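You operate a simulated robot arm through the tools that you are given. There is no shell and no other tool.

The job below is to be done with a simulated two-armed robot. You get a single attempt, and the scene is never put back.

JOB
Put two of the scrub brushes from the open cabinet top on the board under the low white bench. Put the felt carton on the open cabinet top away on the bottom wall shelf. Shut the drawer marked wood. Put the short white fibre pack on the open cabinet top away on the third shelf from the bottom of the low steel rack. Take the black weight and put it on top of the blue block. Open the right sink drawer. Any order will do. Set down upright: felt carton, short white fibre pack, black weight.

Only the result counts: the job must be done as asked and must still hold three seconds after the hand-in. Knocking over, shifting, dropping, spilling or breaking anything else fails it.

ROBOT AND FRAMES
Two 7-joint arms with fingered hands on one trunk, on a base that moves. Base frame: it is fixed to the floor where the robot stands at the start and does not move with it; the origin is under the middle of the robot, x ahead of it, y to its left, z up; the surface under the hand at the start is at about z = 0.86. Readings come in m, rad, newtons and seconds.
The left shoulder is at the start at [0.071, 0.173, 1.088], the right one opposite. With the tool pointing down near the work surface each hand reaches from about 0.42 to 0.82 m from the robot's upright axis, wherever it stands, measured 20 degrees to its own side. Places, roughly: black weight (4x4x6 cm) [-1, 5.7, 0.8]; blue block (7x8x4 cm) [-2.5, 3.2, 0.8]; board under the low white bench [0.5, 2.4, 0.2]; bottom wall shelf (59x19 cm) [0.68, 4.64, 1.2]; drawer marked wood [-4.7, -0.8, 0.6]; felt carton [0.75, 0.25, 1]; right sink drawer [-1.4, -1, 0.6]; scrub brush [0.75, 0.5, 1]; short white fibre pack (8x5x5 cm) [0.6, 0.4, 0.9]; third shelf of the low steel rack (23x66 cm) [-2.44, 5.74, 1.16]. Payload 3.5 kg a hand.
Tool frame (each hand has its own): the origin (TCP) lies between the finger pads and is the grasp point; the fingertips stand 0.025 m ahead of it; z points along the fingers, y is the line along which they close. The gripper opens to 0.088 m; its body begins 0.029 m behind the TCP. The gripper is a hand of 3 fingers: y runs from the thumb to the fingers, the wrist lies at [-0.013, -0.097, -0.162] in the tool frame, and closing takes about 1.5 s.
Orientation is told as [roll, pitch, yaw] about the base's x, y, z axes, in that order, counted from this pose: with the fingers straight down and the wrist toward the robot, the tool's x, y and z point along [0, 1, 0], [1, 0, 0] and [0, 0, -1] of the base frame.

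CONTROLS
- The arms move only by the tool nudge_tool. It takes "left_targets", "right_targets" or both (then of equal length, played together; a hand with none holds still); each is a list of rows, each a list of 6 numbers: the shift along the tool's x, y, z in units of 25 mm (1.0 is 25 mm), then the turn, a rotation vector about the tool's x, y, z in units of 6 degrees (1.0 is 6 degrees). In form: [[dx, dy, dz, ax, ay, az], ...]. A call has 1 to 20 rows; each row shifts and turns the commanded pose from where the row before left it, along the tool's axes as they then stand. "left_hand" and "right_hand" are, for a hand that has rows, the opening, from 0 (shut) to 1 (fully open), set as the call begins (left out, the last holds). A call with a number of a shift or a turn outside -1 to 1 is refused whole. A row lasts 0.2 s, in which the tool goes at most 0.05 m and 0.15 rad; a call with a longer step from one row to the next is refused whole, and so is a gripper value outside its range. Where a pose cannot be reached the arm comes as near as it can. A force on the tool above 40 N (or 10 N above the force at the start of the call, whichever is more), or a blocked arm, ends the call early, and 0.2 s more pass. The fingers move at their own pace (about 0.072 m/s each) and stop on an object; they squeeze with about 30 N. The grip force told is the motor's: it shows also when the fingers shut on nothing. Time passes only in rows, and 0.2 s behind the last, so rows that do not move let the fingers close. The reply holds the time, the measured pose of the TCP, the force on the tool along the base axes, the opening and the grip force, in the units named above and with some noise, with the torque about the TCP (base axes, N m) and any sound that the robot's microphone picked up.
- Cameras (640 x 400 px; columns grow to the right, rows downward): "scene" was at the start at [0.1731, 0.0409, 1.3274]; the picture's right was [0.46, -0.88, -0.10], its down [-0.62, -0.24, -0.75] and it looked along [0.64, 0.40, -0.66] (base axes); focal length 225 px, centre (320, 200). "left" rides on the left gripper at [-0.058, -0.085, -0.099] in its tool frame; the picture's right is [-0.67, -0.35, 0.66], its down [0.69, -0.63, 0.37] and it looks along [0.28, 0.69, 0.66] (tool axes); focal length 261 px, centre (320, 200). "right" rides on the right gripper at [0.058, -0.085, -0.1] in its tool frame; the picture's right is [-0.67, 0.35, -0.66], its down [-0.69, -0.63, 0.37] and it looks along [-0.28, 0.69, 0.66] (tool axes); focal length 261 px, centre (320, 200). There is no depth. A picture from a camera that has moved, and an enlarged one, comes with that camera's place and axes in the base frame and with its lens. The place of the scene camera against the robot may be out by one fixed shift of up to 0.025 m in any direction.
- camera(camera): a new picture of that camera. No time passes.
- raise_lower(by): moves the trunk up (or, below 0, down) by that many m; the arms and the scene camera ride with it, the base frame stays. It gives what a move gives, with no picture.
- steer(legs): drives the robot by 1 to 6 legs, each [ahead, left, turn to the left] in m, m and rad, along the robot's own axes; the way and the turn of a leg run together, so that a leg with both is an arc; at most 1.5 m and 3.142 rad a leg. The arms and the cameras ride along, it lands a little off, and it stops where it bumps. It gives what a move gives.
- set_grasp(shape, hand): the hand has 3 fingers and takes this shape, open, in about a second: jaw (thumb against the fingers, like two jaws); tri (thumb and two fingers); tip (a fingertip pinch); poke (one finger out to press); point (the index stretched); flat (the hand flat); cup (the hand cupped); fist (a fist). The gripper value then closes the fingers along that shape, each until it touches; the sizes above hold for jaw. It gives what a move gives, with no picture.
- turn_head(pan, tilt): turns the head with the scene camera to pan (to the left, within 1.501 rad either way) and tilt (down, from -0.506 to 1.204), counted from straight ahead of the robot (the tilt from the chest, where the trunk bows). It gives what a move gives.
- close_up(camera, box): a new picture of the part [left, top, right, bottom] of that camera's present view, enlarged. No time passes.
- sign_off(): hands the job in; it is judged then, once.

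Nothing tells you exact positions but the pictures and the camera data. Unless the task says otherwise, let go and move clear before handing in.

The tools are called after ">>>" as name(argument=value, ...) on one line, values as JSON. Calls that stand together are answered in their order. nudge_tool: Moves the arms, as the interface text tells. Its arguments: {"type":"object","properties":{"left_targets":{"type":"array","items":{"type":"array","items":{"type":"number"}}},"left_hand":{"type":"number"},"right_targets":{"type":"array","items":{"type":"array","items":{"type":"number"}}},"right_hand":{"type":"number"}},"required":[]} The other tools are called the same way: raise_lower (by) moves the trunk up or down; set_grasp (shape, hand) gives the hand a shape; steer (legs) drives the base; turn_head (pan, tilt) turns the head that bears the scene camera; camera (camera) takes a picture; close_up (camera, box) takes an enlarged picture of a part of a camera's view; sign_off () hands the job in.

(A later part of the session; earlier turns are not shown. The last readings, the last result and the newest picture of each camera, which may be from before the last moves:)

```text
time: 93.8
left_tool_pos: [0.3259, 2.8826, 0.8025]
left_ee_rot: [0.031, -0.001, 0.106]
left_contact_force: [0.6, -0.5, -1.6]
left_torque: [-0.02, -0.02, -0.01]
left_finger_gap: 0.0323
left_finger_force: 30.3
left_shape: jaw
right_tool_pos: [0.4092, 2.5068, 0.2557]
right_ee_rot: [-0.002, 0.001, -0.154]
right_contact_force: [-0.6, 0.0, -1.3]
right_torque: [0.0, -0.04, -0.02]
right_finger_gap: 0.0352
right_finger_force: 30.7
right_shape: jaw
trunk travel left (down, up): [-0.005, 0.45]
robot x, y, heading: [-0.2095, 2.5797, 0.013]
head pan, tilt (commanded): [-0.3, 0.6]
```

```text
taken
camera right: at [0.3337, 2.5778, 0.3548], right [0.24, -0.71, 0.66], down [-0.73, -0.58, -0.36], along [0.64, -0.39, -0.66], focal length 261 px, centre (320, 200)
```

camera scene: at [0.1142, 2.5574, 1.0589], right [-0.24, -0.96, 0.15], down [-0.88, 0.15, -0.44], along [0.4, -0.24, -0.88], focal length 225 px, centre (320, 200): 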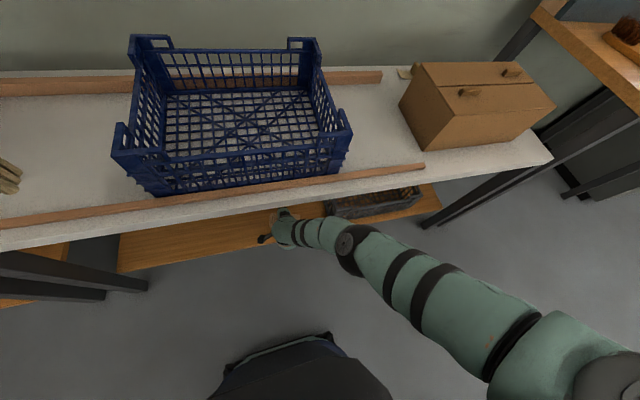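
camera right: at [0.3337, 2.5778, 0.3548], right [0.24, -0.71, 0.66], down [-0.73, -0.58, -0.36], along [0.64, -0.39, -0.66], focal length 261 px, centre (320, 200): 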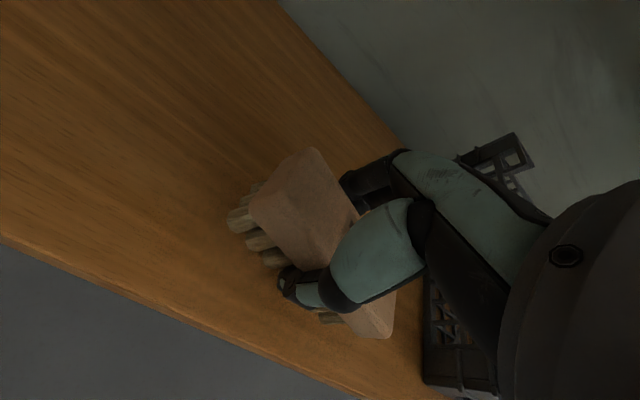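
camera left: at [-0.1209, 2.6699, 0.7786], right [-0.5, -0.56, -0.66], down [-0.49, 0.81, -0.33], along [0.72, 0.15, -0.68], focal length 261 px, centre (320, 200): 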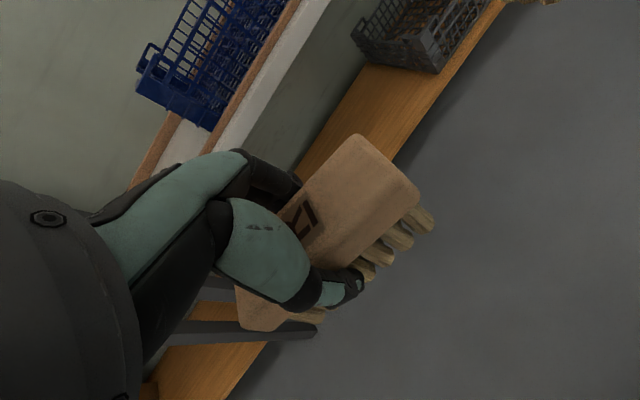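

No contact yet. I'll go down a few millimetres more.

>>> nudge_tool(right_targets=[[0, 0, 0.15, 0, 0, 0], [0, 0, 0, 0, 0, 0]])

>>> nudge_tool(right_targets=[[0, 0, 0.15, 0, 0, 0], [0, 0, 0, 0, 0, 0]])

```text
time: 94.4
left_tool_pos: [0.3259, 2.8824, 0.8025]
left_ee_rot: [0.032, -0.003, 0.105]
left_contact_force: [-0.5, -0.3, -1.4]
left_torque: [0.02, -0.01, 0.0]
left_finger_gap: 0.0323
left_finger_force: 29.7
left_shape: jaw
right_tool_pos: [0.4084, 2.5062, 0.255]
right_ee_rot: [-0.002, 0.001, -0.153]
right_contact_force: [0.0, 0.5, -1.0]
right_torque: [0.03, 0.02, 0.01]
right_finger_gap: 0.0348
right_finger_force: 30.2
right_shape: jaw
right hand out of reach, approached as far as the arm can: row 1
trunk travel left (down, up): [-0.005, 0.45]
robot x, y, heading: [-0.2063, 2.58, 0.012]
head pan, tilt (commanded): [-0.3, 0.6]
```

```text
time: 95.0
left_tool_pos: [0.3267, 2.8832, 0.8029]
left_ee_rot: [0.032, -0.002, 0.106]
left_contact_force: [0.3, -0.7, -1.0]
left_torque: [0.0, 0.01, -0.03]
left_finger_gap: 0.0322
left_finger_force: 29.7
left_shape: jaw
right_tool_pos: [0.4081, 2.5074, 0.2567]
right_ee_rot: [-0.002, 0.002, -0.154]
right_contact_force: [-0.4, -0.6, -1.5]
right_torque: [0.02, 0.0, -0.01]
right_finger_gap: 0.035
right_finger_force: 30.1
right_shape: jaw
right hand out of reach, approached as far as the arm can: row 1
trunk travel left (down, up): [-0.005, 0.45]
robot x, y, heading: [-0.2105, 2.5787, 0.016]
head pan, tilt (commanded): [-0.3, 0.6]
```

The arm is at its limit here; pulling back 8 mm will allow the last few millimetres down.

>>> nudge_tool(right_targets=[[0, -0.35, 0, 0, 0, 0], [0, 0, 0.12, 0, 0, 0], [0, 0, 0, 0, 0, 0]])

>>> nudge_tool(right_targets=[[0, 0, 0.12, 0, 0, 0], [0, 0, 0, 0, 0, 0]])

>>> camera(camera="right")

```text
time: 95.8
left_tool_pos: [0.3267, 2.8831, 0.8023]
left_ee_rot: [0.031, -0.002, 0.106]
left_contact_force: [0.8, -0.5, -0.7]
left_torque: [-0.01, -0.01, 0.01]
left_finger_gap: 0.0322
left_finger_force: 30.4
left_shape: jaw
right_tool_pos: [0.4002, 2.5086, 0.2539]
right_ee_rot: [-0.002, 0.001, -0.154]
right_contact_force: [-0.3, 0.1, -1.0]
right_torque: [0.02, 0.0, 0.01]
right_finger_gap: 0.0348
right_finger_force: 30.0
right_shape: jaw
trunk travel left (down, up): [-0.005, 0.45]
robot x, y, heading: [-0.2108, 2.5809, 0.014]
head pan, tilt (commanded): [-0.3, 0.6]
```

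```text
time: 96.4
left_tool_pos: [0.3266, 2.8819, 0.8016]
left_ee_rot: [0.031, -0.002, 0.105]
left_contact_force: [0.1, 0.7, -0.6]
left_torque: [0.01, 0.0, -0.04]
left_finger_gap: 0.0324
left_finger_force: 29.8
left_shape: jaw
right_tool_pos: [0.3995, 2.5066, 0.2498]
right_ee_rot: [-0.002, 0.002, -0.154]
right_contact_force: [-0.8, -0.1, -0.8]
right_torque: [0.0, -0.01, 0.05]
right_finger_gap: 0.035
right_finger_force: 29.7
right_shape: jaw
trunk travel left (down, up): [-0.005, 0.45]
robot x, y, heading: [-0.2126, 2.5778, 0.013]
head pan, tilt (commanded): [-0.3, 0.6]
```

```text
taken
camera right: at [0.325, 2.5788, 0.3486], right [0.24, -0.71, 0.66], down [-0.73, -0.58, -0.36], along [0.64, -0.39, -0.66], focal length 261 px, centre (320, 200)
```

right: 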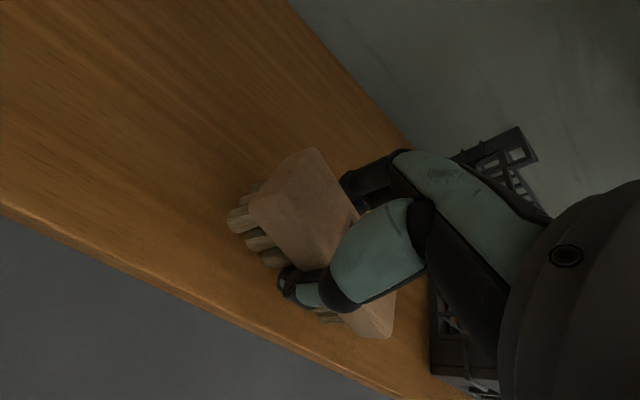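

By refined triangulation the board is at z 0.21, so contact must be imminent. I'll take two more 3 mm steps.

>>> nudge_tool(right_targets=[[0, 0, 0.12, 0, 0, 0], [0, 0, 0, 0, 0, 0]])

>>> nudge_tool(right_targets=[[0, 0, 0.12, 0, 0, 0], [0, 0, 0, 0, 0, 0]])

```text
time: 97.0
left_tool_pos: [0.3266, 2.8819, 0.8027]
left_ee_rot: [0.032, -0.002, 0.104]
left_contact_force: [-0.7, 0.3, -1.2]
left_torque: [0.01, -0.01, -0.01]
left_finger_gap: 0.0324
left_finger_force: 30.5
left_shape: jaw
right_tool_pos: [0.4002, 2.5078, 0.2499]
right_ee_rot: [-0.001, 0.001, -0.154]
right_contact_force: [0.2, 0.5, -1.5]
right_torque: [0.0, -0.03, 0.01]
right_finger_gap: 0.0349
right_finger_force: 30.0
right_shape: jaw
right hand out of reach, approached as far as the arm can: row 1
trunk travel left (down, up): [-0.005, 0.45]
robot x, y, heading: [-0.2094, 2.5762, 0.014]
head pan, tilt (commanded): [-0.3, 0.6]
```

```text
time: 97.6
left_tool_pos: [0.3269, 2.8828, 0.8016]
left_ee_rot: [0.031, -0.002, 0.103]
left_contact_force: [0.3, -0.4, -1.9]
left_torque: [0.0, 0.01, 0.0]
left_finger_gap: 0.0323
left_finger_force: 29.5
left_shape: jaw
right_tool_pos: [0.3998, 2.5079, 0.2498]
right_ee_rot: [-0.002, 0.003, -0.153]
right_contact_force: [0.4, 0.7, -1.3]
right_torque: [0.01, -0.01, 0.02]
right_finger_gap: 0.0352
right_finger_force: 30.1
right_shape: jaw
right hand out of reach, approached as far as the arm can: row 1
trunk travel left (down, up): [-0.005, 0.45]
robot x, y, heading: [-0.2069, 2.5804, 0.02]
head pan, tilt (commanded): [-0.3, 0.6]
```

At the limit again; I'll use the last of the trunk travel, 4 mm.

>>> raise_lower(by=-0.004)

>>> nudge_tool(right_targets=[[0, 0, 0, 0, 0, 0], [0, 0, 0, 0, 0, 0]])

```text
time: 98.1
left_tool_pos: [0.3263, 2.8825, 0.7979]
left_ee_rot: [0.028, -0.005, 0.104]
left_contact_force: [1.1, 0.1, -1.9]
left_torque: [0.0, -0.01, 0.01]
left_finger_gap: 0.0323
left_finger_force: 30.1
left_shape: jaw
right_tool_pos: [0.4009, 2.5081, 0.2459]
right_ee_rot: [-0.001, 0.001, -0.154]
right_contact_force: [0.4, 0.0, -1.1]
right_torque: [0.04, -0.01, 0.0]
right_finger_gap: 0.035
right_finger_force: 30.0
right_shape: jaw
trunk travel left (down, up): [-0.001, 0.454]
robot x, y, heading: [-0.2094, 2.5807, 0.015]
head pan, tilt (commanded): [-0.3, 0.6]
```

```text
time: 98.7
left_tool_pos: [0.3259, 2.8817, 0.7999]
left_ee_rot: [0.03, -0.001, 0.104]
left_contact_force: [-0.6, 0.1, -1.9]
left_torque: [0.01, -0.03, 0.0]
left_finger_gap: 0.0324
left_finger_force: 30.3
left_shape: jaw
right_tool_pos: [0.4006, 2.5089, 0.2466]
right_ee_rot: [-0.001, 0.0, -0.153]
right_contact_force: [0.3, -0.7, -0.9]
right_torque: [0.01, 0.02, -0.02]
right_finger_gap: 0.035
right_finger_force: 30.1
right_shape: jaw
trunk travel left (down, up): [-0.001, 0.454]
robot x, y, heading: [-0.2103, 2.5806, 0.015]
head pan, tilt (commanded): [-0.3, 0.6]
```

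Let me enlarge the bristles to judge the remaining gap.

>>> close_up(camera="right", box=[190, 130, 420, 370])

>>> close_up(camera="scene", box=[230, 170, 370, 270])

```text
1.67 times, centred on (305, 250) of right
camera zoom: at [0.3256, 2.5791, 0.3448], right [0.24, -0.71, 0.66], down [-0.73, -0.58, -0.36], along [0.64, -0.39, -0.66], focal length 434 px, centre (345, 117)
```

zoom: 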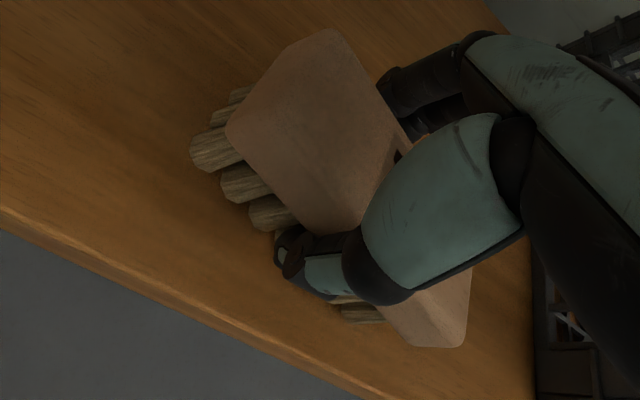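

```text
4.00 times, centred on (300, 220) of scene
camera zoom: at [0.1179, 2.5573, 1.0519], right [-0.24, -0.96, 0.15], down [-0.89, 0.15, -0.43], along [0.39, -0.24, -0.89], focal length 900 px, centre (400, 120)
```

zoom: 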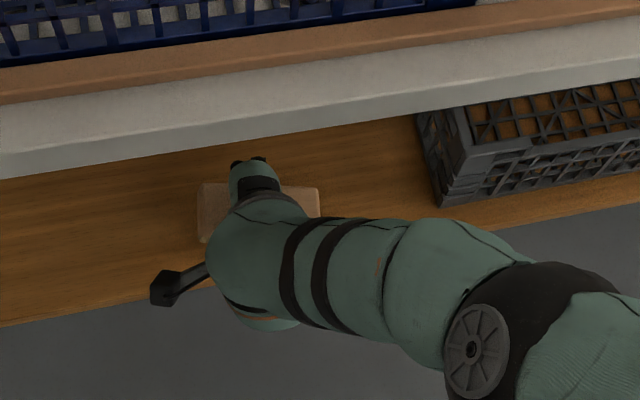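

I'll make one last small retraction and lowering, looking for contact.

>>> nudge_tool(right_targets=[[0, -0.2, 0, 0, 0, 0], [0, 0, 0.14, 0, 0, 0], [0, 0, 0, 0, 0, 0], [0, 0, 0, 0, 0, 0]])

```text
time: 99.7
left_tool_pos: [0.3263, 2.8823, 0.7984]
left_ee_rot: [0.03, -0.002, 0.104]
left_contact_force: [0.0, 0.6, -0.9]
left_torque: [0.01, 0.01, 0.03]
left_finger_gap: 0.0321
left_finger_force: 30.7
left_shape: jaw
right_tool_pos: [0.3955, 2.5094, 0.2409]
right_ee_rot: [-0.002, 0.003, -0.155]
right_contact_force: [0.5, 0.4, 0.0]
right_torque: [-0.03, 0.0, 0.03]
right_finger_gap: 0.0354
right_finger_force: 29.8
right_shape: jaw
trunk travel left (down, up): [-0.001, 0.454]
robot x, y, heading: [-0.2076, 2.5786, 0.015]
head pan, tilt (commanded): [-0.3, 0.6]
```

The weight has gone off the hand, suggesting contact. One more 2 mm step to confirm.

>>> nudge_tool(right_targets=[[0, 0, 0.08, 0, 0, 0], [0, 0, 0, 0, 0, 0], [0, 0, 0, 0, 0, 0]])

```text
time: 100.5
left_tool_pos: [0.3256, 2.8821, 0.7985]
left_ee_rot: [0.031, -0.002, 0.105]
left_contact_force: [0.4, 0.8, -2.0]
left_torque: [-0.01, -0.01, -0.01]
left_finger_gap: 0.032
left_finger_force: 29.8
left_shape: jaw
right_tool_pos: [0.3958, 2.5102, 0.2407]
right_ee_rot: [0.0, 0.003, -0.155]
right_contact_force: [0.4, 0.9, -0.3]
right_torque: [-0.05, -0.04, 0.0]
right_finger_gap: 0.0351
right_finger_force: 29.6
right_shape: jaw
trunk travel left (down, up): [-0.001, 0.454]
robot x, y, heading: [-0.2109, 2.5777, 0.018]
head pan, tilt (commanded): [-0.3, 0.6]
```

The brush rests on the board. I'll open the right hand.

>>> nudge_tool(right_targets=[[0, 0, 0, 0, 0, 0], [0, 0, 0, 0, 0, 0], [0, 0, 0, 0, 0, 0], [0, 0, 0, 0, 0, 0], [0, 0, 0, 0, 0, 0], [0, 0, 0, 0, 0, 0]], right_hand=0.9)

>>> camera(camera="right")

```text
time: 101.9
left_tool_pos: [0.326, 2.8829, 0.7986]
left_ee_rot: [0.032, -0.002, 0.105]
left_contact_force: [0.1, 0.3, -1.0]
left_torque: [0.0, 0.0, 0.03]
left_finger_gap: 0.0322
left_finger_force: 29.9
left_shape: jaw
right_tool_pos: [0.3956, 2.5098, 0.241]
right_ee_rot: [-0.001, 0.002, -0.154]
right_contact_force: [0.6, -0.2, 0.1]
right_torque: [0.02, -0.02, -0.01]
right_finger_gap: 0.079
right_finger_force: 0.0
right_shape: jaw
trunk travel left (down, up): [-0.001, 0.454]
robot x, y, heading: [-0.2091, 2.5795, 0.016]
head pan, tilt (commanded): [-0.3, 0.6]
```

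```text
taken
camera right: at [0.3203, 2.5799, 0.3394], right [0.24, -0.71, 0.66], down [-0.73, -0.58, -0.36], along [0.64, -0.39, -0.66], focal length 261 px, centre (320, 200)
```

right: 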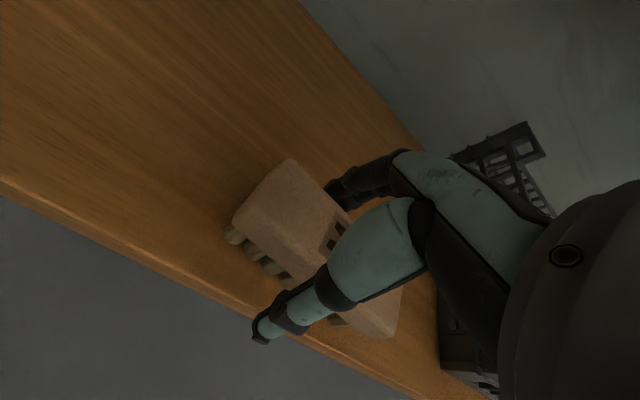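

Released cleanly. I'll raise the hand just enough to clear the brush and then back the robot away.

>>> nudge_tool(right_targets=[[0, 0, -0.5, 0, 0, 0], [0, 0, -0.5, 0, 0, 0], [0, 0, -0.5, 0, 0, 0], [0, 0, -0.5, 0, 0, 0], [0, 0, -0.5, 0, 0, 0], [0, 0, 0, 0, 0, 0]])

>>> camera(camera="right")

```text
time: 103.3
left_tool_pos: [0.3254, 2.8823, 0.7981]
left_ee_rot: [0.031, -0.001, 0.105]
left_contact_force: [0.8, -0.6, -1.6]
left_torque: [-0.02, 0.03, 0.0]
left_finger_gap: 0.0325
left_finger_force: 29.9
left_shape: jaw
right_tool_pos: [0.3953, 2.5091, 0.3027]
right_ee_rot: [-0.003, 0.003, -0.154]
right_contact_force: [0.5, -0.6, -0.5]
right_torque: [0.01, 0.0, -0.01]
right_finger_gap: 0.0791
right_finger_force: 0.0
right_shape: jaw
trunk travel left (down, up): [-0.001, 0.454]
robot x, y, heading: [-0.2092, 2.5794, 0.018]
head pan, tilt (commanded): [-0.3, 0.6]
```

```text
taken
camera right: at [0.3201, 2.5792, 0.4015], right [0.24, -0.71, 0.66], down [-0.73, -0.58, -0.36], along [0.64, -0.39, -0.66], focal length 261 px, centre (320, 200)
```

right: 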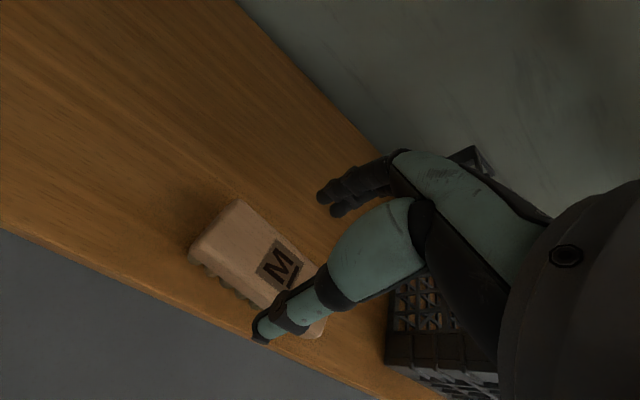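

The M brush stands on the board. I'll back off 0.3 m.

>>> steer(legs=[[-0.3, 0.0, 0.0]])

>>> turn_head(pan=0.0, tilt=0.3)

>>> camera(camera="scene")

```text
time: 105.3
left_tool_pos: [0.031, 2.8761, 0.7978]
left_ee_rot: [0.031, -0.003, 0.096]
left_contact_force: [-0.3, -0.5, -0.4]
left_torque: [0.02, -0.01, 0.0]
left_finger_gap: 0.0323
left_finger_force: 30.1
left_shape: jaw
right_tool_pos: [0.0978, 2.5015, 0.304]
right_ee_rot: [-0.002, 0.001, -0.16]
right_contact_force: [-0.2, -0.2, 0.5]
right_torque: [-0.02, -0.04, 0.03]
right_finger_gap: 0.0791
right_finger_force: 0.1
right_shape: jaw
trunk travel left (down, up): [-0.001, 0.454]
robot x, y, heading: [-0.5038, 2.5785, 0.007]
head pan, tilt (commanded): [-0.3, 0.6]
```

```text
time: 106.1
left_tool_pos: [0.0319, 2.8751, 0.7982]
left_ee_rot: [0.03, -0.002, 0.098]
left_contact_force: [-0.4, 0.2, -0.6]
left_torque: [-0.01, 0.0, 0.0]
left_finger_gap: 0.0325
left_finger_force: 29.9
left_shape: jaw
right_tool_pos: [0.0983, 2.5021, 0.3026]
right_ee_rot: [-0.001, 0.001, -0.16]
right_contact_force: [-0.1, 0.1, -0.2]
right_torque: [0.04, -0.01, 0.04]
right_finger_gap: 0.0789
right_finger_force: 0.0
right_shape: jaw
trunk travel left (down, up): [-0.001, 0.454]
robot x, y, heading: [-0.5034, 2.5749, 0.007]
head pan, tilt (commanded): [0.0, 0.3]
```

```text
taken
camera scene: at [-0.1575, 2.5782, 1.0709], right [0.01, -1.0, 0.0], down [-0.74, -0.01, -0.67], along [0.67, 0.0, -0.74], focal length 225 px, centre (320, 200)
```

scene: 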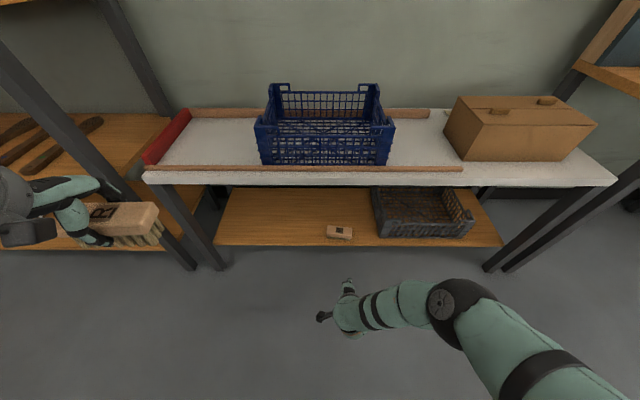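

The M brush is in place and nothing else moved. I'll now raise the right hand out of the way and bring the left hand up and toward the middle, mirroring the path that worked for the right arm.

>>> nudge_tool(right_targets=[[-0.33, 0.05, -1, 0, 0, 0], [-0.33, 0.05, -1, 0, 0, 0], [-0.33, 0.05, -1, 0, 0, 0], [-0.33, 0.05, -1, 0, 0, 0], [-0.33, 0.05, -1, 0, 0, 0], [-0.33, 0.05, -1, 0, 0, 0], [-0.33, 0.05, -1, 0, 0, 0], [-0.33, 0.05, -1, 0, 0, 0], [-0.33, 0.05, -1, 0, 0, 0], [-0.33, 0.05, -1, 0, 0, 0], [-0.33, 0.05, -1, 0, 0, 0], [-0.33, 0.05, -1, 0, 0, 0]])

>>> nudge_tool(left_targets=[[-0.8, -0.335, -0.41, 0, 0, 0], [-0.9, -0.335, -0.41, 0, 0, 0], [-0.9, -0.335, -0.41, 0, 0, 0], [-0.9, -0.335, -0.41, 0, 0, 0], [-0.9, -0.335, -0.41, 0, 0, 0], [-0.9, -0.335, -0.41, 0, 0, 0], [-0.9, -0.335, -0.41, 0, 0, 0], [-0.9, -0.335, -0.41, 0, 0, 0], [-0.9, -0.335, -0.41, 0, 0, 0], [-0.9, -0.335, -0.41, 0, 0, 0], [-0.9, -0.335, -0.41, 0, 0, 0], [-0.9, -0.335, -0.41, 0, 0, -0.7], [0, 0, 0, 0, 0, 0]])

>>> camera(camera="scene")

```text
time: 108.7
left_tool_pos: [0.0307, 2.8748, 0.7999]
left_ee_rot: [0.031, -0.004, 0.097]
left_contact_force: [-0.1, -0.7, -2.7]
left_torque: [-0.02, -0.02, -0.02]
left_finger_gap: 0.0323
left_finger_force: 30.5
left_shape: jaw
right_tool_pos: [0.0961, 2.403, 0.6023]
right_ee_rot: [-0.003, 0.001, -0.161]
right_contact_force: [0.5, 0.6, 0.3]
right_torque: [0.04, 0.03, 0.0]
right_finger_gap: 0.0792
right_finger_force: 0.1
right_shape: jaw
trunk travel left (down, up): [-0.001, 0.454]
robot x, y, heading: [-0.5048, 2.5763, 0.005]
head pan, tilt (commanded): [0.0, 0.3]
```

```text
time: 111.5
left_tool_pos: [-0.0031, 2.6948, 0.9122]
left_ee_rot: [0.038, 0.0, 0.176]
left_contact_force: [-0.8, -0.1, -1.3]
left_torque: [0.03, 0.01, 0.0]
left_finger_gap: 0.0323
left_finger_force: 30.2
left_shape: jaw
left hand out of reach, approached as far as the arm can: row 9, 10, 11, 12
right_tool_pos: [0.0975, 2.4034, 0.6028]
right_ee_rot: [-0.002, 0.002, -0.16]
right_contact_force: [0.2, 0.6, 0.2]
right_torque: [0.01, 0.0, 0.03]
right_finger_gap: 0.0792
right_finger_force: 0.1
right_shape: jaw
trunk travel left (down, up): [-0.001, 0.454]
robot x, y, heading: [-0.5076, 2.5789, 0.014]
head pan, tilt (commanded): [0.0, 0.3]
```

```text
taken
camera scene: at [-0.1522, 2.5878, 1.0805], right [0.09, -0.99, -0.05], down [-0.66, -0.02, -0.75], along [0.75, 0.1, -0.66], focal length 225 px, centre (320, 200)
```

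scene: 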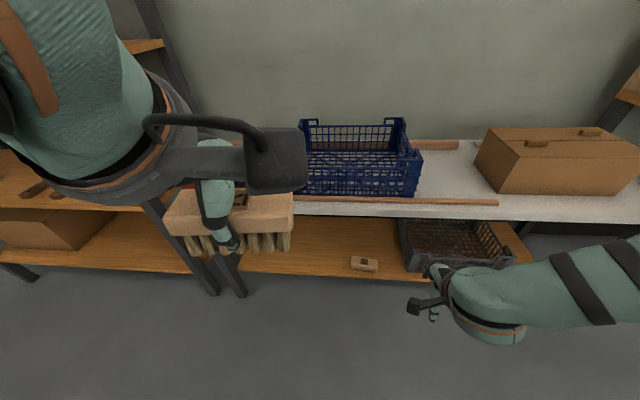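

The left wrist has come up against the head and turned it slightly. I'll move the left hand away, forward and down.

>>> nudge_tool(left_targets=[[0, 0.9, 0.2, 0, 0, 0], [0, 0.9, 0.2, 0, 0, 0], [0, 0.9, 0.4, 0, 0, 0], [-0.4, 0.7, 0.6, 0, 0, 0], [-0.4, 0.5, 0.8, 0, 0, 0], [-0.4, 0, 0.8, 0, 0, 0], [-0.4, 0, 0.8, 0, 0, 0], [0, 0, 0, 0, 0, 0]])

>>> camera(camera="scene")

```text
time: 113.3
left_tool_pos: [0.0868, 2.7242, 0.8651]
left_ee_rot: [0.031, -0.005, 0.17]
left_contact_force: [-0.3, 0.1, -1.6]
left_torque: [-0.02, 0.02, -0.01]
left_finger_gap: 0.0321
left_finger_force: 30.3
left_shape: jaw
left hand out of reach, approached as far as the arm can: row 2, 3, 4, 5, 6, 7
right_tool_pos: [0.0978, 2.4046, 0.6008]
right_ee_rot: [-0.003, 0.003, -0.159]
right_contact_force: [0.2, 0.0, -1.0]
right_torque: [0.01, 0.01, 0.01]
right_finger_gap: 0.0791
right_finger_force: 0.0
right_shape: jaw
trunk travel left (down, up): [-0.001, 0.454]
robot x, y, heading: [-0.503, 2.5766, 0.009]
head pan, tilt (commanded): [0.0, 0.3]
```

```text
taken
camera scene: at [-0.1577, 2.5781, 1.0711], right [0.01, -1.0, 0.0], down [-0.74, -0.01, -0.67], along [0.67, 0.0, -0.74], focal length 225 px, centre (320, 200)
```

scene: 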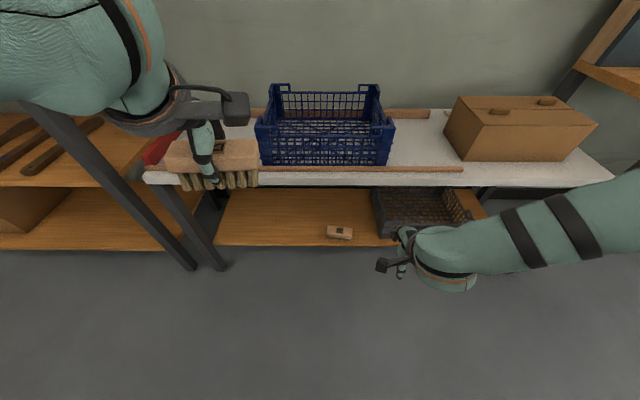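

The head is free again, but the left arm is in an awkward posture. I'll raise the trunk back to normal height so the left arm can re-form its posture, then bring it down nearer the middle.

>>> raise_lower(by=0.17)

>>> nudge_tool(left_targets=[[-0.5, -0.2, 0.2, 0, 0, 0], [-0.5, -0.2, 0.3, 0, 0, 0], [-0.5, -0.2, 0.3, 0, 0, 0], [-0.5, -0.2, 0.3, 0, 0, 0], [-0.5, -0.2, 0.3, 0, 0, 0], [-0.5, -0.2, 0.3, 0, 0, 0], [-0.5, -0.2, 0.3, 0, 0, 0], [-0.5, -0.2, 0.3, 0, 0, 0], [0, 0, 0, 0, 0, 0]])

>>> camera(camera="scene")

```text
time: 115.3
left_tool_pos: [-0.0162, 2.7232, 1.2164]
left_ee_rot: [-0.022, -0.314, 0.179]
left_contact_force: [0.2, 0.3, -1.0]
left_torque: [0.04, 0.03, 0.0]
left_finger_gap: 0.0322
left_finger_force: 30.0
left_shape: jaw
right_tool_pos: [0.0959, 2.4025, 0.7719]
right_ee_rot: [-0.002, 0.004, -0.158]
right_contact_force: [-0.6, 0.1, -0.6]
right_torque: [-0.02, 0.02, -0.01]
right_finger_gap: 0.079
right_finger_force: 0.1
right_shape: jaw
trunk travel left (down, up): [-0.171, 0.284]
robot x, y, heading: [-0.5021, 2.5789, 0.005]
head pan, tilt (commanded): [0.0, 0.3]
```

```text
time: 117.3
left_tool_pos: [-0.017, 2.7239, 1.2173]
left_ee_rot: [-0.024, -0.314, 0.181]
left_contact_force: [0.4, -1.1, -0.7]
left_torque: [0.01, -0.01, -0.01]
left_finger_gap: 0.0324
left_finger_force: 29.9
left_shape: jaw
left hand out of reach, approached as far as the arm can: row 1, 2, 3, 4, 5, 6, 7, 8
right_tool_pos: [0.0968, 2.4022, 0.7728]
right_ee_rot: [-0.001, 0.003, -0.161]
right_contact_force: [0.1, -0.2, -0.1]
right_torque: [0.02, -0.02, 0.02]
right_finger_gap: 0.0791
right_finger_force: 0.1
right_shape: jaw
trunk travel left (down, up): [-0.171, 0.284]
robot x, y, heading: [-0.5084, 2.5779, 0.005]
head pan, tilt (commanded): [0.0, 0.3]
```

```text
taken
camera scene: at [-0.3121, 2.577, 1.3407], right [0.01, -1.0, 0.0], down [-0.49, 0.0, -0.87], along [0.87, 0.01, -0.49], focal length 225 px, centre (320, 200)
```

scene: 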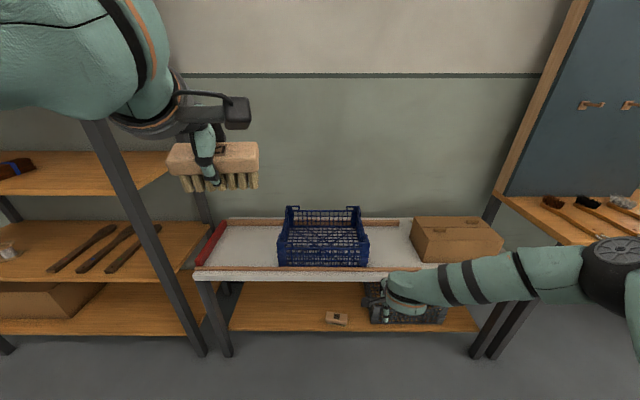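

The left arm didn't follow at all. I'll look at its posture.

>>> turn_head(pan=0.9, tilt=0.2)

>>> camera(camera="scene")

>>> turn_head(pan=1.4, tilt=0.2)

>>> camera(camera="scene")

```text
time: 118.5
left_tool_pos: [-0.0173, 2.7232, 1.2175]
left_ee_rot: [-0.025, -0.315, 0.179]
left_contact_force: [0.3, 0.6, -1.6]
left_torque: [-0.01, 0.04, 0.03]
left_finger_gap: 0.0321
left_finger_force: 29.8
left_shape: jaw
right_tool_pos: [0.0972, 2.4026, 0.7726]
right_ee_rot: [-0.001, 0.001, -0.159]
right_contact_force: [-0.3, -0.8, -0.4]
right_torque: [0.03, 0.03, -0.01]
right_finger_gap: 0.0792
right_finger_force: 0.0
right_shape: jaw
trunk travel left (down, up): [-0.171, 0.284]
robot x, y, heading: [-0.5065, 2.5762, 0.006]
head pan, tilt (commanded): [0.901, 0.201]
```

```text
taken
camera scene: at [-0.3452, 2.6498, 1.3573], right [0.77, -0.62, -0.17], down [-0.33, -0.16, -0.93], along [0.55, 0.77, -0.32], focal length 225 px, centre (320, 200)
```

scene: 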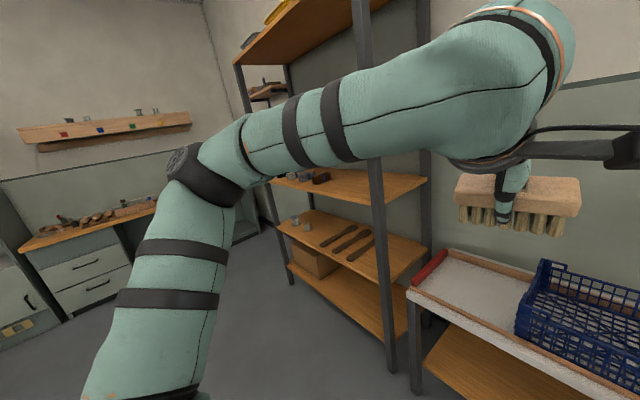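

```text
time: 119.4
left_tool_pos: [-0.0167, 2.7221, 1.2171]
left_ee_rot: [-0.022, -0.314, 0.182]
left_contact_force: [1.2, 0.4, -0.4]
left_torque: [-0.03, 0.0, -0.02]
left_finger_gap: 0.0323
left_finger_force: 30.1
left_shape: jaw
right_tool_pos: [0.0964, 2.402, 0.7736]
right_ee_rot: [-0.002, 0.001, -0.159]
right_contact_force: [-0.7, 0.1, 0.2]
right_torque: [0.0, 0.01, 0.02]
right_finger_gap: 0.079
right_finger_force: 0.1
right_shape: jaw
trunk travel left (down, up): [-0.171, 0.284]
robot x, y, heading: [-0.5072, 2.579, 0.004]
head pan, tilt (commanded): [1.4, 0.201]
```

```text
taken
camera scene: at [-0.3864, 2.6683, 1.3661], right [0.96, -0.16, -0.21], down [-0.24, -0.2, -0.95], along [0.11, 0.97, -0.23], focal length 225 px, centre (320, 200)
```

scene: 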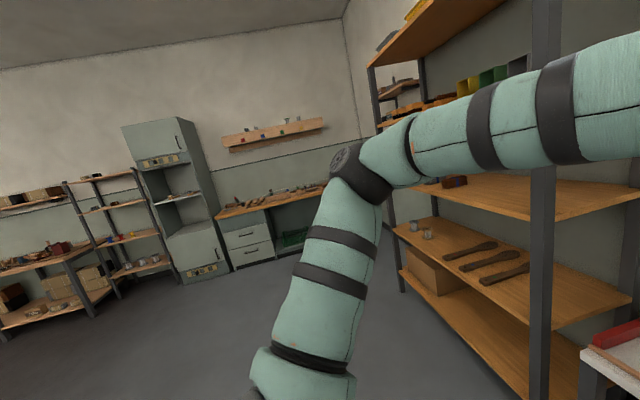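

The forearm rises to a sharply bent wrist, so it is at its flexion limit. I'll move the left hand outward toward its original relaxed position.

>>> nudge_tool(left_targets=[[0.9, 0, 0, 0, 0, 0], [0.9, 0, 0, 0, 0, 0], [0.9, 0, 0, 0, 0, 0], [0.9, 0, 0, 0, 0, 0], [0.9, 0, 0, 0.5, 0, 0], [0.9, -0.3, 0, 0.5, 0, 0], [0.9, -0.3, 0, 0.5, 0, 0], [0.9, -0.3, 0, 0.5, 0, 0], [0, -0.3, 0, 0.5, 0, 0.5], [0, 0, 0, 0, 0, 0.5], [0, 0, 0, 0, 0, 0.5], [0, 0, 0, 0, 0, 0]])

>>> camera(camera="scene")

```text
time: 122.0
left_tool_pos: [-0.0772, 2.8952, 1.2058]
left_ee_rot: [-0.012, -0.056, 0.016]
left_contact_force: [-0.2, 0.8, -0.9]
left_torque: [-0.01, 0.02, 0.02]
left_finger_gap: 0.032
left_finger_force: 30.4
left_shape: jaw
right_tool_pos: [0.0967, 2.4011, 0.7717]
right_ee_rot: [-0.003, 0.004, -0.16]
right_contact_force: [1.0, 0.0, -0.4]
right_torque: [0.02, 0.0, -0.03]
right_finger_gap: 0.0792
right_finger_force: 0.1
right_shape: jaw
trunk travel left (down, up): [-0.171, 0.284]
robot x, y, heading: [-0.5019, 2.5774, 0.004]
head pan, tilt (commanded): [1.4, 0.201]
```

```text
taken
camera scene: at [-0.3866, 2.6682, 1.3662], right [0.96, -0.16, -0.21], down [-0.24, -0.2, -0.95], along [0.11, 0.97, -0.23], focal length 225 px, centre (320, 200)
```

scene: 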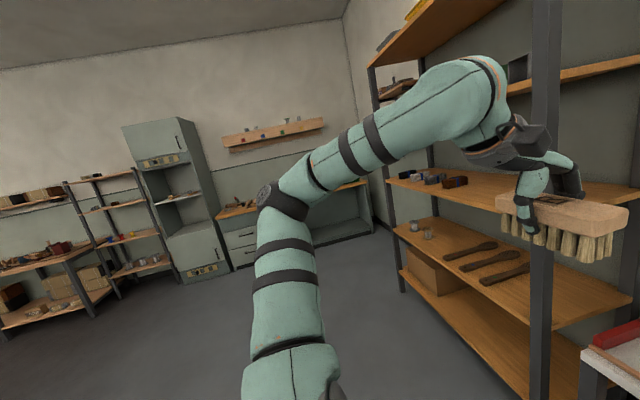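

The left arm is relaxed again. I'll bring it down and across toward the middle at normal trunk height to get its elbow forward, like the right arm had.

>>> nudge_tool(left_targets=[[-0.8, 0.5, 0.6, 0.09, 0, 0], [-0.8, 0.5, 0.6, 0.09, 0, 0], [-0.8, 0.5, 0.6, 0.09, 0, 0], [-0.8, 0.5, 0.6, 0.09, 0, 0], [-0.8, 0.5, 0.6, 0.09, 0, 0], [-0.8, 0.5, 0.6, 0.09, 0, 0], [-0.9, 0, 0.1, 0, 0, -0.25], [-0.9, 0, 0.1, 0, 0, -0.25], [-0.9, 0, 0.1, 0, 0, -0.25], [-0.9, 0, 0.1, 0, 0, -0.25], [-0.9, 0, 0.1, 0, 0, -0.25], [-0.9, 0, 0.1, 0, 0, -0.25], [-0.9, 0, 0.1, 0, 0, -0.25], [-0.9, 0, 0.1, 0, 0, -0.25], [0, 0, 0, 0, 0, 0]])

>>> camera(camera="scene")

```text
time: 125.2
left_tool_pos: [-0.0225, 2.7316, 1.1045]
left_ee_rot: [-0.013, 0.001, 0.214]
left_contact_force: [-0.2, 0.7, -1.0]
left_torque: [0.03, 0.01, -0.02]
left_finger_gap: 0.0321
left_finger_force: 30.2
left_shape: jaw
left hand out of reach, approached as far as the arm can: row 8, 9, 10, 11, 12, 13, 14
right_tool_pos: [0.0965, 2.4023, 0.7727]
right_ee_rot: [-0.002, -0.001, -0.162]
right_contact_force: [-0.3, 0.0, 0.5]
right_torque: [-0.03, 0.01, -0.02]
right_finger_gap: 0.0791
right_finger_force: 0.1
right_shape: jaw
trunk travel left (down, up): [-0.171, 0.284]
robot x, y, heading: [-0.5065, 2.5773, 0.01]
head pan, tilt (commanded): [1.4, 0.201]
```

```text
taken
camera scene: at [-0.3869, 2.6687, 1.3662], right [0.96, -0.16, -0.21], down [-0.24, -0.2, -0.95], along [0.11, 0.97, -0.23], focal length 225 px, centre (320, 200)
```

scene: 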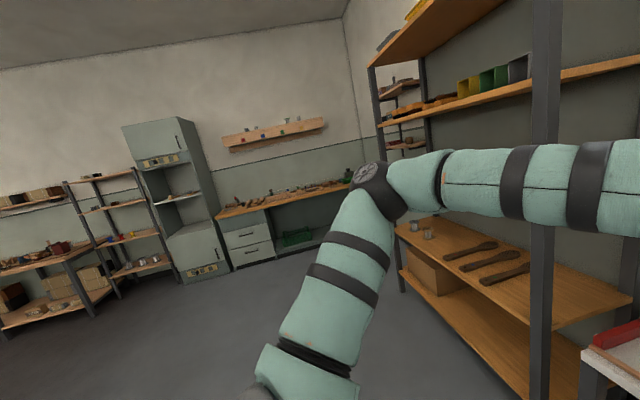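

Turning the hand outward was the wrong way for this elbow posture; turning it inward should relieve the forearm. I'll do that and stretch the left arm out forward.

>>> nudge_tool(left_targets=[[0.2, 0, 0, 0, 0, 0.98], [0.2, 0, 0, 0, 0, 0.98], [0, 0, 0, 0, 0, 0.98], [0, 0, 0, 0, 0, 0.98], [0, 0, 0, 0, 0, 0.98], [0.45, 0.86, 0.62, 0, 0, 0], [0.45, 0.86, 0.62, 0, 0, 0], [0.45, 0.86, 0.62, 0, 0, 0], [0.45, 0.86, 0.62, 0, 0, 0], [0.45, 0.86, 0.62, 0, 0, 0], [0.45, 0.86, 0.62, 0, 0, 0], [0.45, 0.86, 0.62, 0, 0, 0], [0.45, 0.86, 0.62, 0, 0, 0], [0.45, 0.86, 0.62, 0, 0, 0], [0.45, 0.86, 0.62, 0, 0, 0], [0, 0, 0, 0, 0, 0]])

>>> turn_head(pan=0.6, tilt=0.4)

>>> camera(camera="scene")

```text
time: 128.6
left_tool_pos: [0.0784, 2.7679, 1.0369]
left_ee_rot: [-0.011, -0.005, -0.289]
left_contact_force: [-0.8, 0.0, -0.9]
left_torque: [-0.01, 0.04, -0.02]
left_finger_gap: 0.032
left_finger_force: 30.1
left_shape: jaw
left hand out of reach, approached as far as the arm can: row 10, 11, 12, 13, 14, 15
right_tool_pos: [0.0962, 2.4015, 0.7724]
right_ee_rot: [-0.003, 0.001, -0.161]
right_contact_force: [1.1, 0.0, 0.2]
right_torque: [-0.03, 0.01, -0.01]
right_finger_gap: 0.0792
right_finger_force: 0.1
right_shape: jaw
trunk travel left (down, up): [-0.171, 0.284]
robot x, y, heading: [-0.5087, 2.5774, 0.003]
head pan, tilt (commanded): [1.4, 0.201]
```

```text
time: 129.7
left_tool_pos: [0.0795, 2.7675, 1.0372]
left_ee_rot: [-0.013, -0.005, -0.288]
left_contact_force: [0.4, 0.1, -0.6]
left_torque: [0.03, 0.01, 0.01]
left_finger_gap: 0.0325
left_finger_force: 29.6
left_shape: jaw
right_tool_pos: [0.0977, 2.402, 0.7735]
right_ee_rot: [-0.002, 0.001, -0.161]
right_contact_force: [0.5, 0.3, 0.0]
right_torque: [0.02, 0.04, 0.01]
right_finger_gap: 0.0792
right_finger_force: 0.1
right_shape: jaw
trunk travel left (down, up): [-0.171, 0.284]
robot x, y, heading: [-0.505, 2.5768, 0.007]
head pan, tilt (commanded): [0.6, 0.4]
```

```text
taken
camera scene: at [-0.3309, 2.6294, 1.3353], right [0.56, -0.82, -0.12], down [-0.51, -0.22, -0.83], along [0.66, 0.53, -0.54], focal length 225 px, centre (320, 200)
```

scene: 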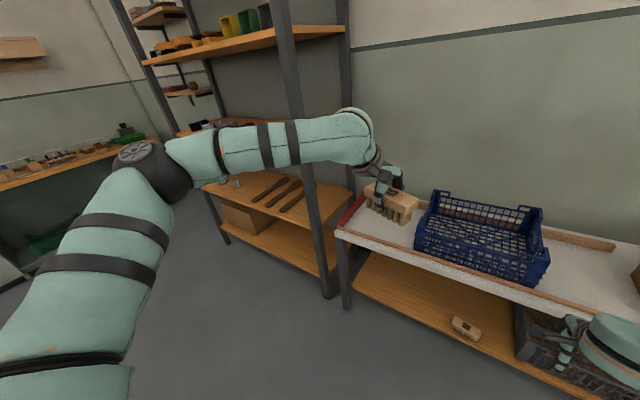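

The left arm has trouble near the middle, so I'll use a safer way: set this brush on the white bench top with the left hand, then place it below with the right arm, whose path is proven. First I'll bring both hands to comfortable poses.

>>> nudge_tool(left_targets=[[0.225, 0.06, 0.29, 0, 0, 0], [0.225, 0.06, 0.29, 0, 0, 0], [0.225, 0.06, 0.29, 0, 0, 0], [0.225, 0.06, 0.29, 0, 0, 0], [0.225, 0.06, 0.29, 0, 0, 0], [0.225, 0.06, 0.29, 0, 0, 0], [0.225, 0.06, 0.29, 0, 0, 0], [0.225, 0.06, 0.29, 0, 0, 0], [0.225, 0.06, 0.29, 0, 0, 0], [0.225, 0.06, 0.29, 0, 0, 0], [0.225, 0.06, 0.29, 0, 0, 0], [0.225, 0.06, 0.29, 0, 0, 0], [0, 0, 0, 0, 0, 0]], right_targets=[[0.03, -0.34, -0.93, 0, 0, 0], [0.03, -0.34, -0.93, 0, 0, 0], [0.03, -0.34, -0.93, 0, 0, 0], [0.03, -0.34, -0.93, 0, 0, 0], [0.03, -0.34, -0.93, 0, 0, 0], [0.03, -0.34, -0.93, 0, 0, 0], [0.03, -0.34, -0.93, 0, 0, 0], [0.03, -0.34, -0.93, 0, 0, 0], [0.03, -0.34, -0.93, 0, 0, 0], [0.03, -0.34, -0.93, 0, 0, 0], [0.03, -0.34, -0.93, 0, 0, 0], [0.03, -0.34, -0.93, 0, 0, 0], [0, 0, 0, 0, 0, 0]])

>>> camera(camera="scene")

```text
time: 132.5
left_tool_pos: [0.1077, 2.8289, 0.9525]
left_ee_rot: [-0.012, -0.001, -0.288]
left_contact_force: [0.6, 0.3, -1.1]
left_torque: [0.01, -0.03, 0.03]
left_finger_gap: 0.0321
left_finger_force: 30.0
left_shape: jaw
left hand out of reach, approached as far as the arm can: row 9, 11, 12
right_tool_pos: [-0.0029, 2.4295, 1.0529]
right_ee_rot: [-0.002, 0.001, -0.16]
right_contact_force: [0.1, 0.6, 0.0]
right_torque: [0.02, -0.01, 0.02]
right_finger_gap: 0.079
right_finger_force: 0.0
right_shape: jaw
trunk travel left (down, up): [-0.171, 0.284]
robot x, y, heading: [-0.5061, 2.5756, 0.006]
head pan, tilt (commanded): [0.6, 0.4]
```

```text
taken
camera scene: at [-0.3306, 2.6291, 1.3352], right [0.56, -0.82, -0.12], down [-0.51, -0.22, -0.83], along [0.66, 0.53, -0.54], focal length 225 px, centre (320, 200)
```

scene: 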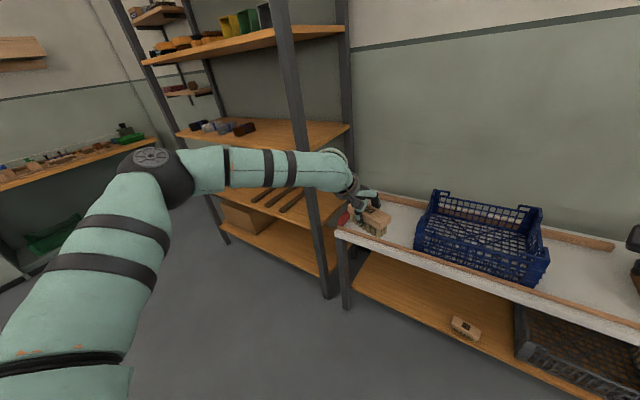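

Both hands are settled. I'll lower the trunk by 0.15 m now.

>>> raise_lower(by=-0.15)

>>> turn_head(pan=0.3, tilt=0.3)

>>> camera(camera="scene")

```text
time: 134.3
left_tool_pos: [0.1054, 2.8276, 0.8035]
left_ee_rot: [-0.013, -0.004, -0.288]
left_contact_force: [-0.1, -0.2, -1.3]
left_torque: [0.05, -0.02, 0.01]
left_finger_gap: 0.032
left_finger_force: 30.3
left_shape: jaw
right_tool_pos: [-0.0024, 2.4281, 0.9027]
right_ee_rot: [-0.002, 0.0, -0.163]
right_contact_force: [1.0, -0.8, -0.6]
right_torque: [0.02, -0.01, 0.01]
right_finger_gap: 0.079
right_finger_force: 0.0
right_shape: jaw
trunk travel left (down, up): [-0.021, 0.434]
robot x, y, heading: [-0.5035, 2.574, 0.009]
head pan, tilt (commanded): [0.6, 0.4]
```

```text
time: 135.1
left_tool_pos: [0.1061, 2.8295, 0.8023]
left_ee_rot: [-0.012, -0.002, -0.289]
left_contact_force: [-0.5, 0.9, -1.7]
left_torque: [-0.01, -0.04, 0.03]
left_finger_gap: 0.0323
left_finger_force: 30.4
left_shape: jaw
right_tool_pos: [-0.0017, 2.4287, 0.9025]
right_ee_rot: [0.0, 0.002, -0.162]
right_contact_force: [0.7, 0.2, -0.6]
right_torque: [0.02, 0.01, -0.01]
right_finger_gap: 0.0792
right_finger_force: 0.0
right_shape: jaw
trunk travel left (down, up): [-0.021, 0.434]
robot x, y, heading: [-0.5081, 2.5787, 0.01]
head pan, tilt (commanded): [0.3, 0.3]
```

```text
taken
camera scene: at [-0.1811, 2.6057, 1.1089], right [0.27, -0.95, -0.14], down [-0.7, -0.09, -0.71], along [0.66, 0.29, -0.69], focal length 225 px, centre (320, 200)
```

scene: 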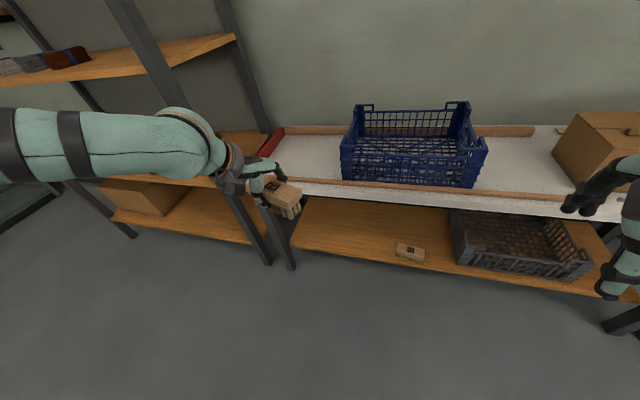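

Before using the bench top, I'll test whether the left arm can go down from this posture with its hand turned inward.

>>> nudge_tool(left_targets=[[0, 0, 1, 0, 0, 0], [0, 0, 1, 0, 0, 0], [0, 0, 1, 0, 0, 0], [0, 0, 1, 0, 0, 0], [0, 0, 1, 0, 0, 0], [0, 0, 1, 0, 0, 0], [0, 0, 1, 0, 0, 0], [0, 0, 1, 0, 0, 0], [0, 0, 0, 0, 0, 0]])

>>> camera(camera="scene")

```text
time: 137.1
left_tool_pos: [0.1034, 2.8264, 0.6014]
left_ee_rot: [-0.012, -0.004, -0.29]
left_contact_force: [-0.5, -0.4, -1.0]
left_torque: [0.01, 0.02, -0.02]
left_finger_gap: 0.0322
left_finger_force: 30.1
left_shape: jaw
right_tool_pos: [-0.0033, 2.4285, 0.9017]
right_ee_rot: [-0.002, 0.002, -0.161]
right_contact_force: [0.9, -0.1, -0.1]
right_torque: [0.0, 0.03, 0.0]
right_finger_gap: 0.0793
right_finger_force: 0.0
right_shape: jaw
trunk travel left (down, up): [-0.021, 0.434]
robot x, y, heading: [-0.5062, 2.5759, 0.005]
head pan, tilt (commanded): [0.3, 0.3]
```

```text
taken
camera scene: at [-0.1814, 2.6055, 1.1091], right [0.27, -0.95, -0.14], down [-0.7, -0.09, -0.71], along [0.66, 0.29, -0.69], focal length 225 px, centre (320, 200)
```

scene: 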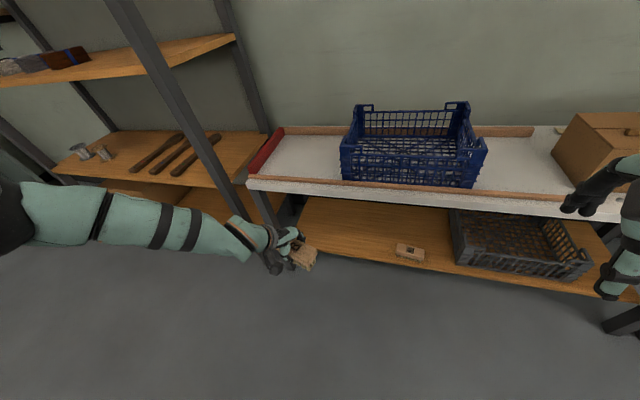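

That works well. I'll continue down.

>>> nudge_tool(left_targets=[[0, 0, 1, 0, 0, 0], [0, 0, 1, 0, 0, 0], [0, 0, 1, 0, 0, 0], [0, 0, 1, 0, 0, 0], [0, 0, 1, 0, 0, 0], [0, 0, 1, 0, 0, 0], [0, 0, 1, 0, 0, 0], [0, 0, 1, 0, 0, 0], [0, 0, 1, 0, 0, 0], [0, 0, 1, 0, 0, 0], [0, 0, 0, 0, 0, 0]])

>>> camera(camera="scene")

```text
time: 139.5
left_tool_pos: [0.0347, 2.8867, 0.5044]
left_ee_rot: [-0.013, -0.002, -0.289]
left_contact_force: [-0.4, -0.4, -1.0]
left_torque: [-0.04, -0.01, 0.02]
left_finger_gap: 0.032
left_finger_force: 29.7
left_shape: jaw
left hand out of reach, approached as far as the arm can: row 2, 3, 4, 5, 6, 7, 8, 9, 10
right_tool_pos: [-0.0025, 2.428, 0.9022]
right_ee_rot: [-0.001, 0.001, -0.16]
right_contact_force: [-0.3, 0.7, 0.1]
right_torque: [0.0, 0.0, 0.0]
right_finger_gap: 0.079
right_finger_force: 0.1
right_shape: jaw
trunk travel left (down, up): [-0.021, 0.434]
robot x, y, heading: [-0.5072, 2.5786, 0.006]
head pan, tilt (commanded): [0.3, 0.3]
```

```text
taken
camera scene: at [-0.1812, 2.6056, 1.109], right [0.27, -0.95, -0.14], down [-0.7, -0.09, -0.71], along [0.66, 0.29, -0.69], focal length 225 px, centre (320, 200)
```

scene: 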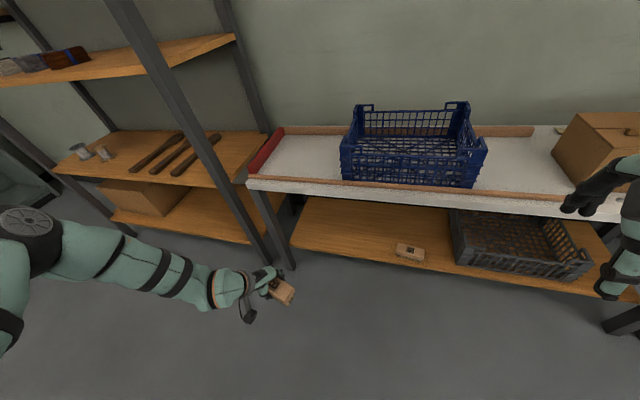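

It stops at about z 0.5, so the bench-top regrasp it is. I'll bring the left hand back up, and raise the right hand a bit for clearance over the blue crate.

>>> nudge_tool(left_targets=[[0, 0.3, -1, 0, 0, 0], [0, 0.3, -1, 0, 0, 0], [-0.2, 0.3, -1, 0, 0, 0], [-0.2, 0.3, -1, 0, 0, 0], [-0.2, 0.3, -1, 0, 0, 0], [-0.2, 0.3, -1, 0, 0, 0], [-0.2, 0.3, -1, 0, 0, 0], [-0.2, 0.3, -1, 0, 0, 0], [-0.2, 0.2, -1, 0, 0, 0], [-0.2, 0.2, -1, 0, 0, 0], [0, 0, -1, 0, 0, 0], [0, 0, -1, 0, 0, 0], [0, 0, 0, 0, 0, 0]], right_targets=[[-0.2, 0, -0.2, 0, 0, 0], [-0.2, 0, -0.2, 0, 0, 0], [-0.2, 0, -0.2, 0, 0, 0], [-0.2, 0, -0.2, 0, 0, 0], [-0.2, 0, -0.2, 0, 0, 0], [-0.2, 0, -0.2, 0, 0, 0], [-0.2, 0, -0.2, 0, 0, 0], [-0.2, 0, -0.2, 0, 0, 0], [-0.2, 0, -0.2, 0, 0, 0], [-0.2, 0, -0.2, 0, 0, 0], [0, 0, 0, 0, 0, 0], [0, 0, 0, 0, 0, 0], [0, 0, 0, 0, 0, 0]])

>>> camera(camera="scene")

```text
time: 142.3
left_tool_pos: [0.0923, 2.8332, 0.8054]
left_ee_rot: [-0.011, -0.002, -0.289]
left_contact_force: [-0.5, 0.8, -2.4]
left_torque: [0.01, 0.01, -0.03]
left_finger_gap: 0.0319
left_finger_force: 30.0
left_shape: jaw
right_tool_pos: [-0.0092, 2.3796, 0.952]
right_ee_rot: [-0.004, 0.004, -0.161]
right_contact_force: [0.1, 0.0, -0.3]
right_torque: [0.0, -0.02, 0.0]
right_finger_gap: 0.0792
right_finger_force: 0.0
right_shape: jaw
trunk travel left (down, up): [-0.021, 0.434]
robot x, y, heading: [-0.5067, 2.5757, 0.007]
head pan, tilt (commanded): [0.3, 0.3]
```

```text
taken
camera scene: at [-0.1809, 2.6056, 1.1088], right [0.27, -0.95, -0.14], down [-0.7, -0.09, -0.71], along [0.66, 0.29, -0.69], focal length 225 px, centre (320, 200)
```

scene: 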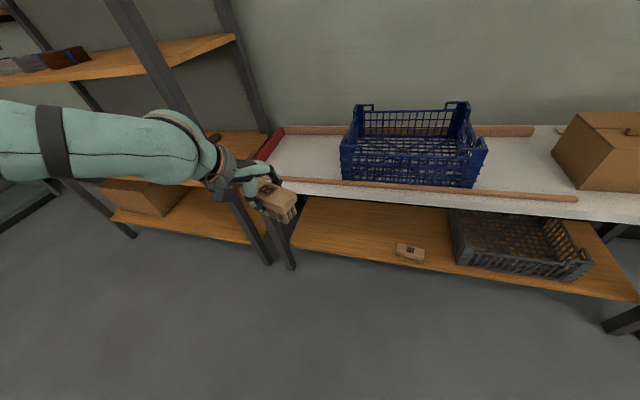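

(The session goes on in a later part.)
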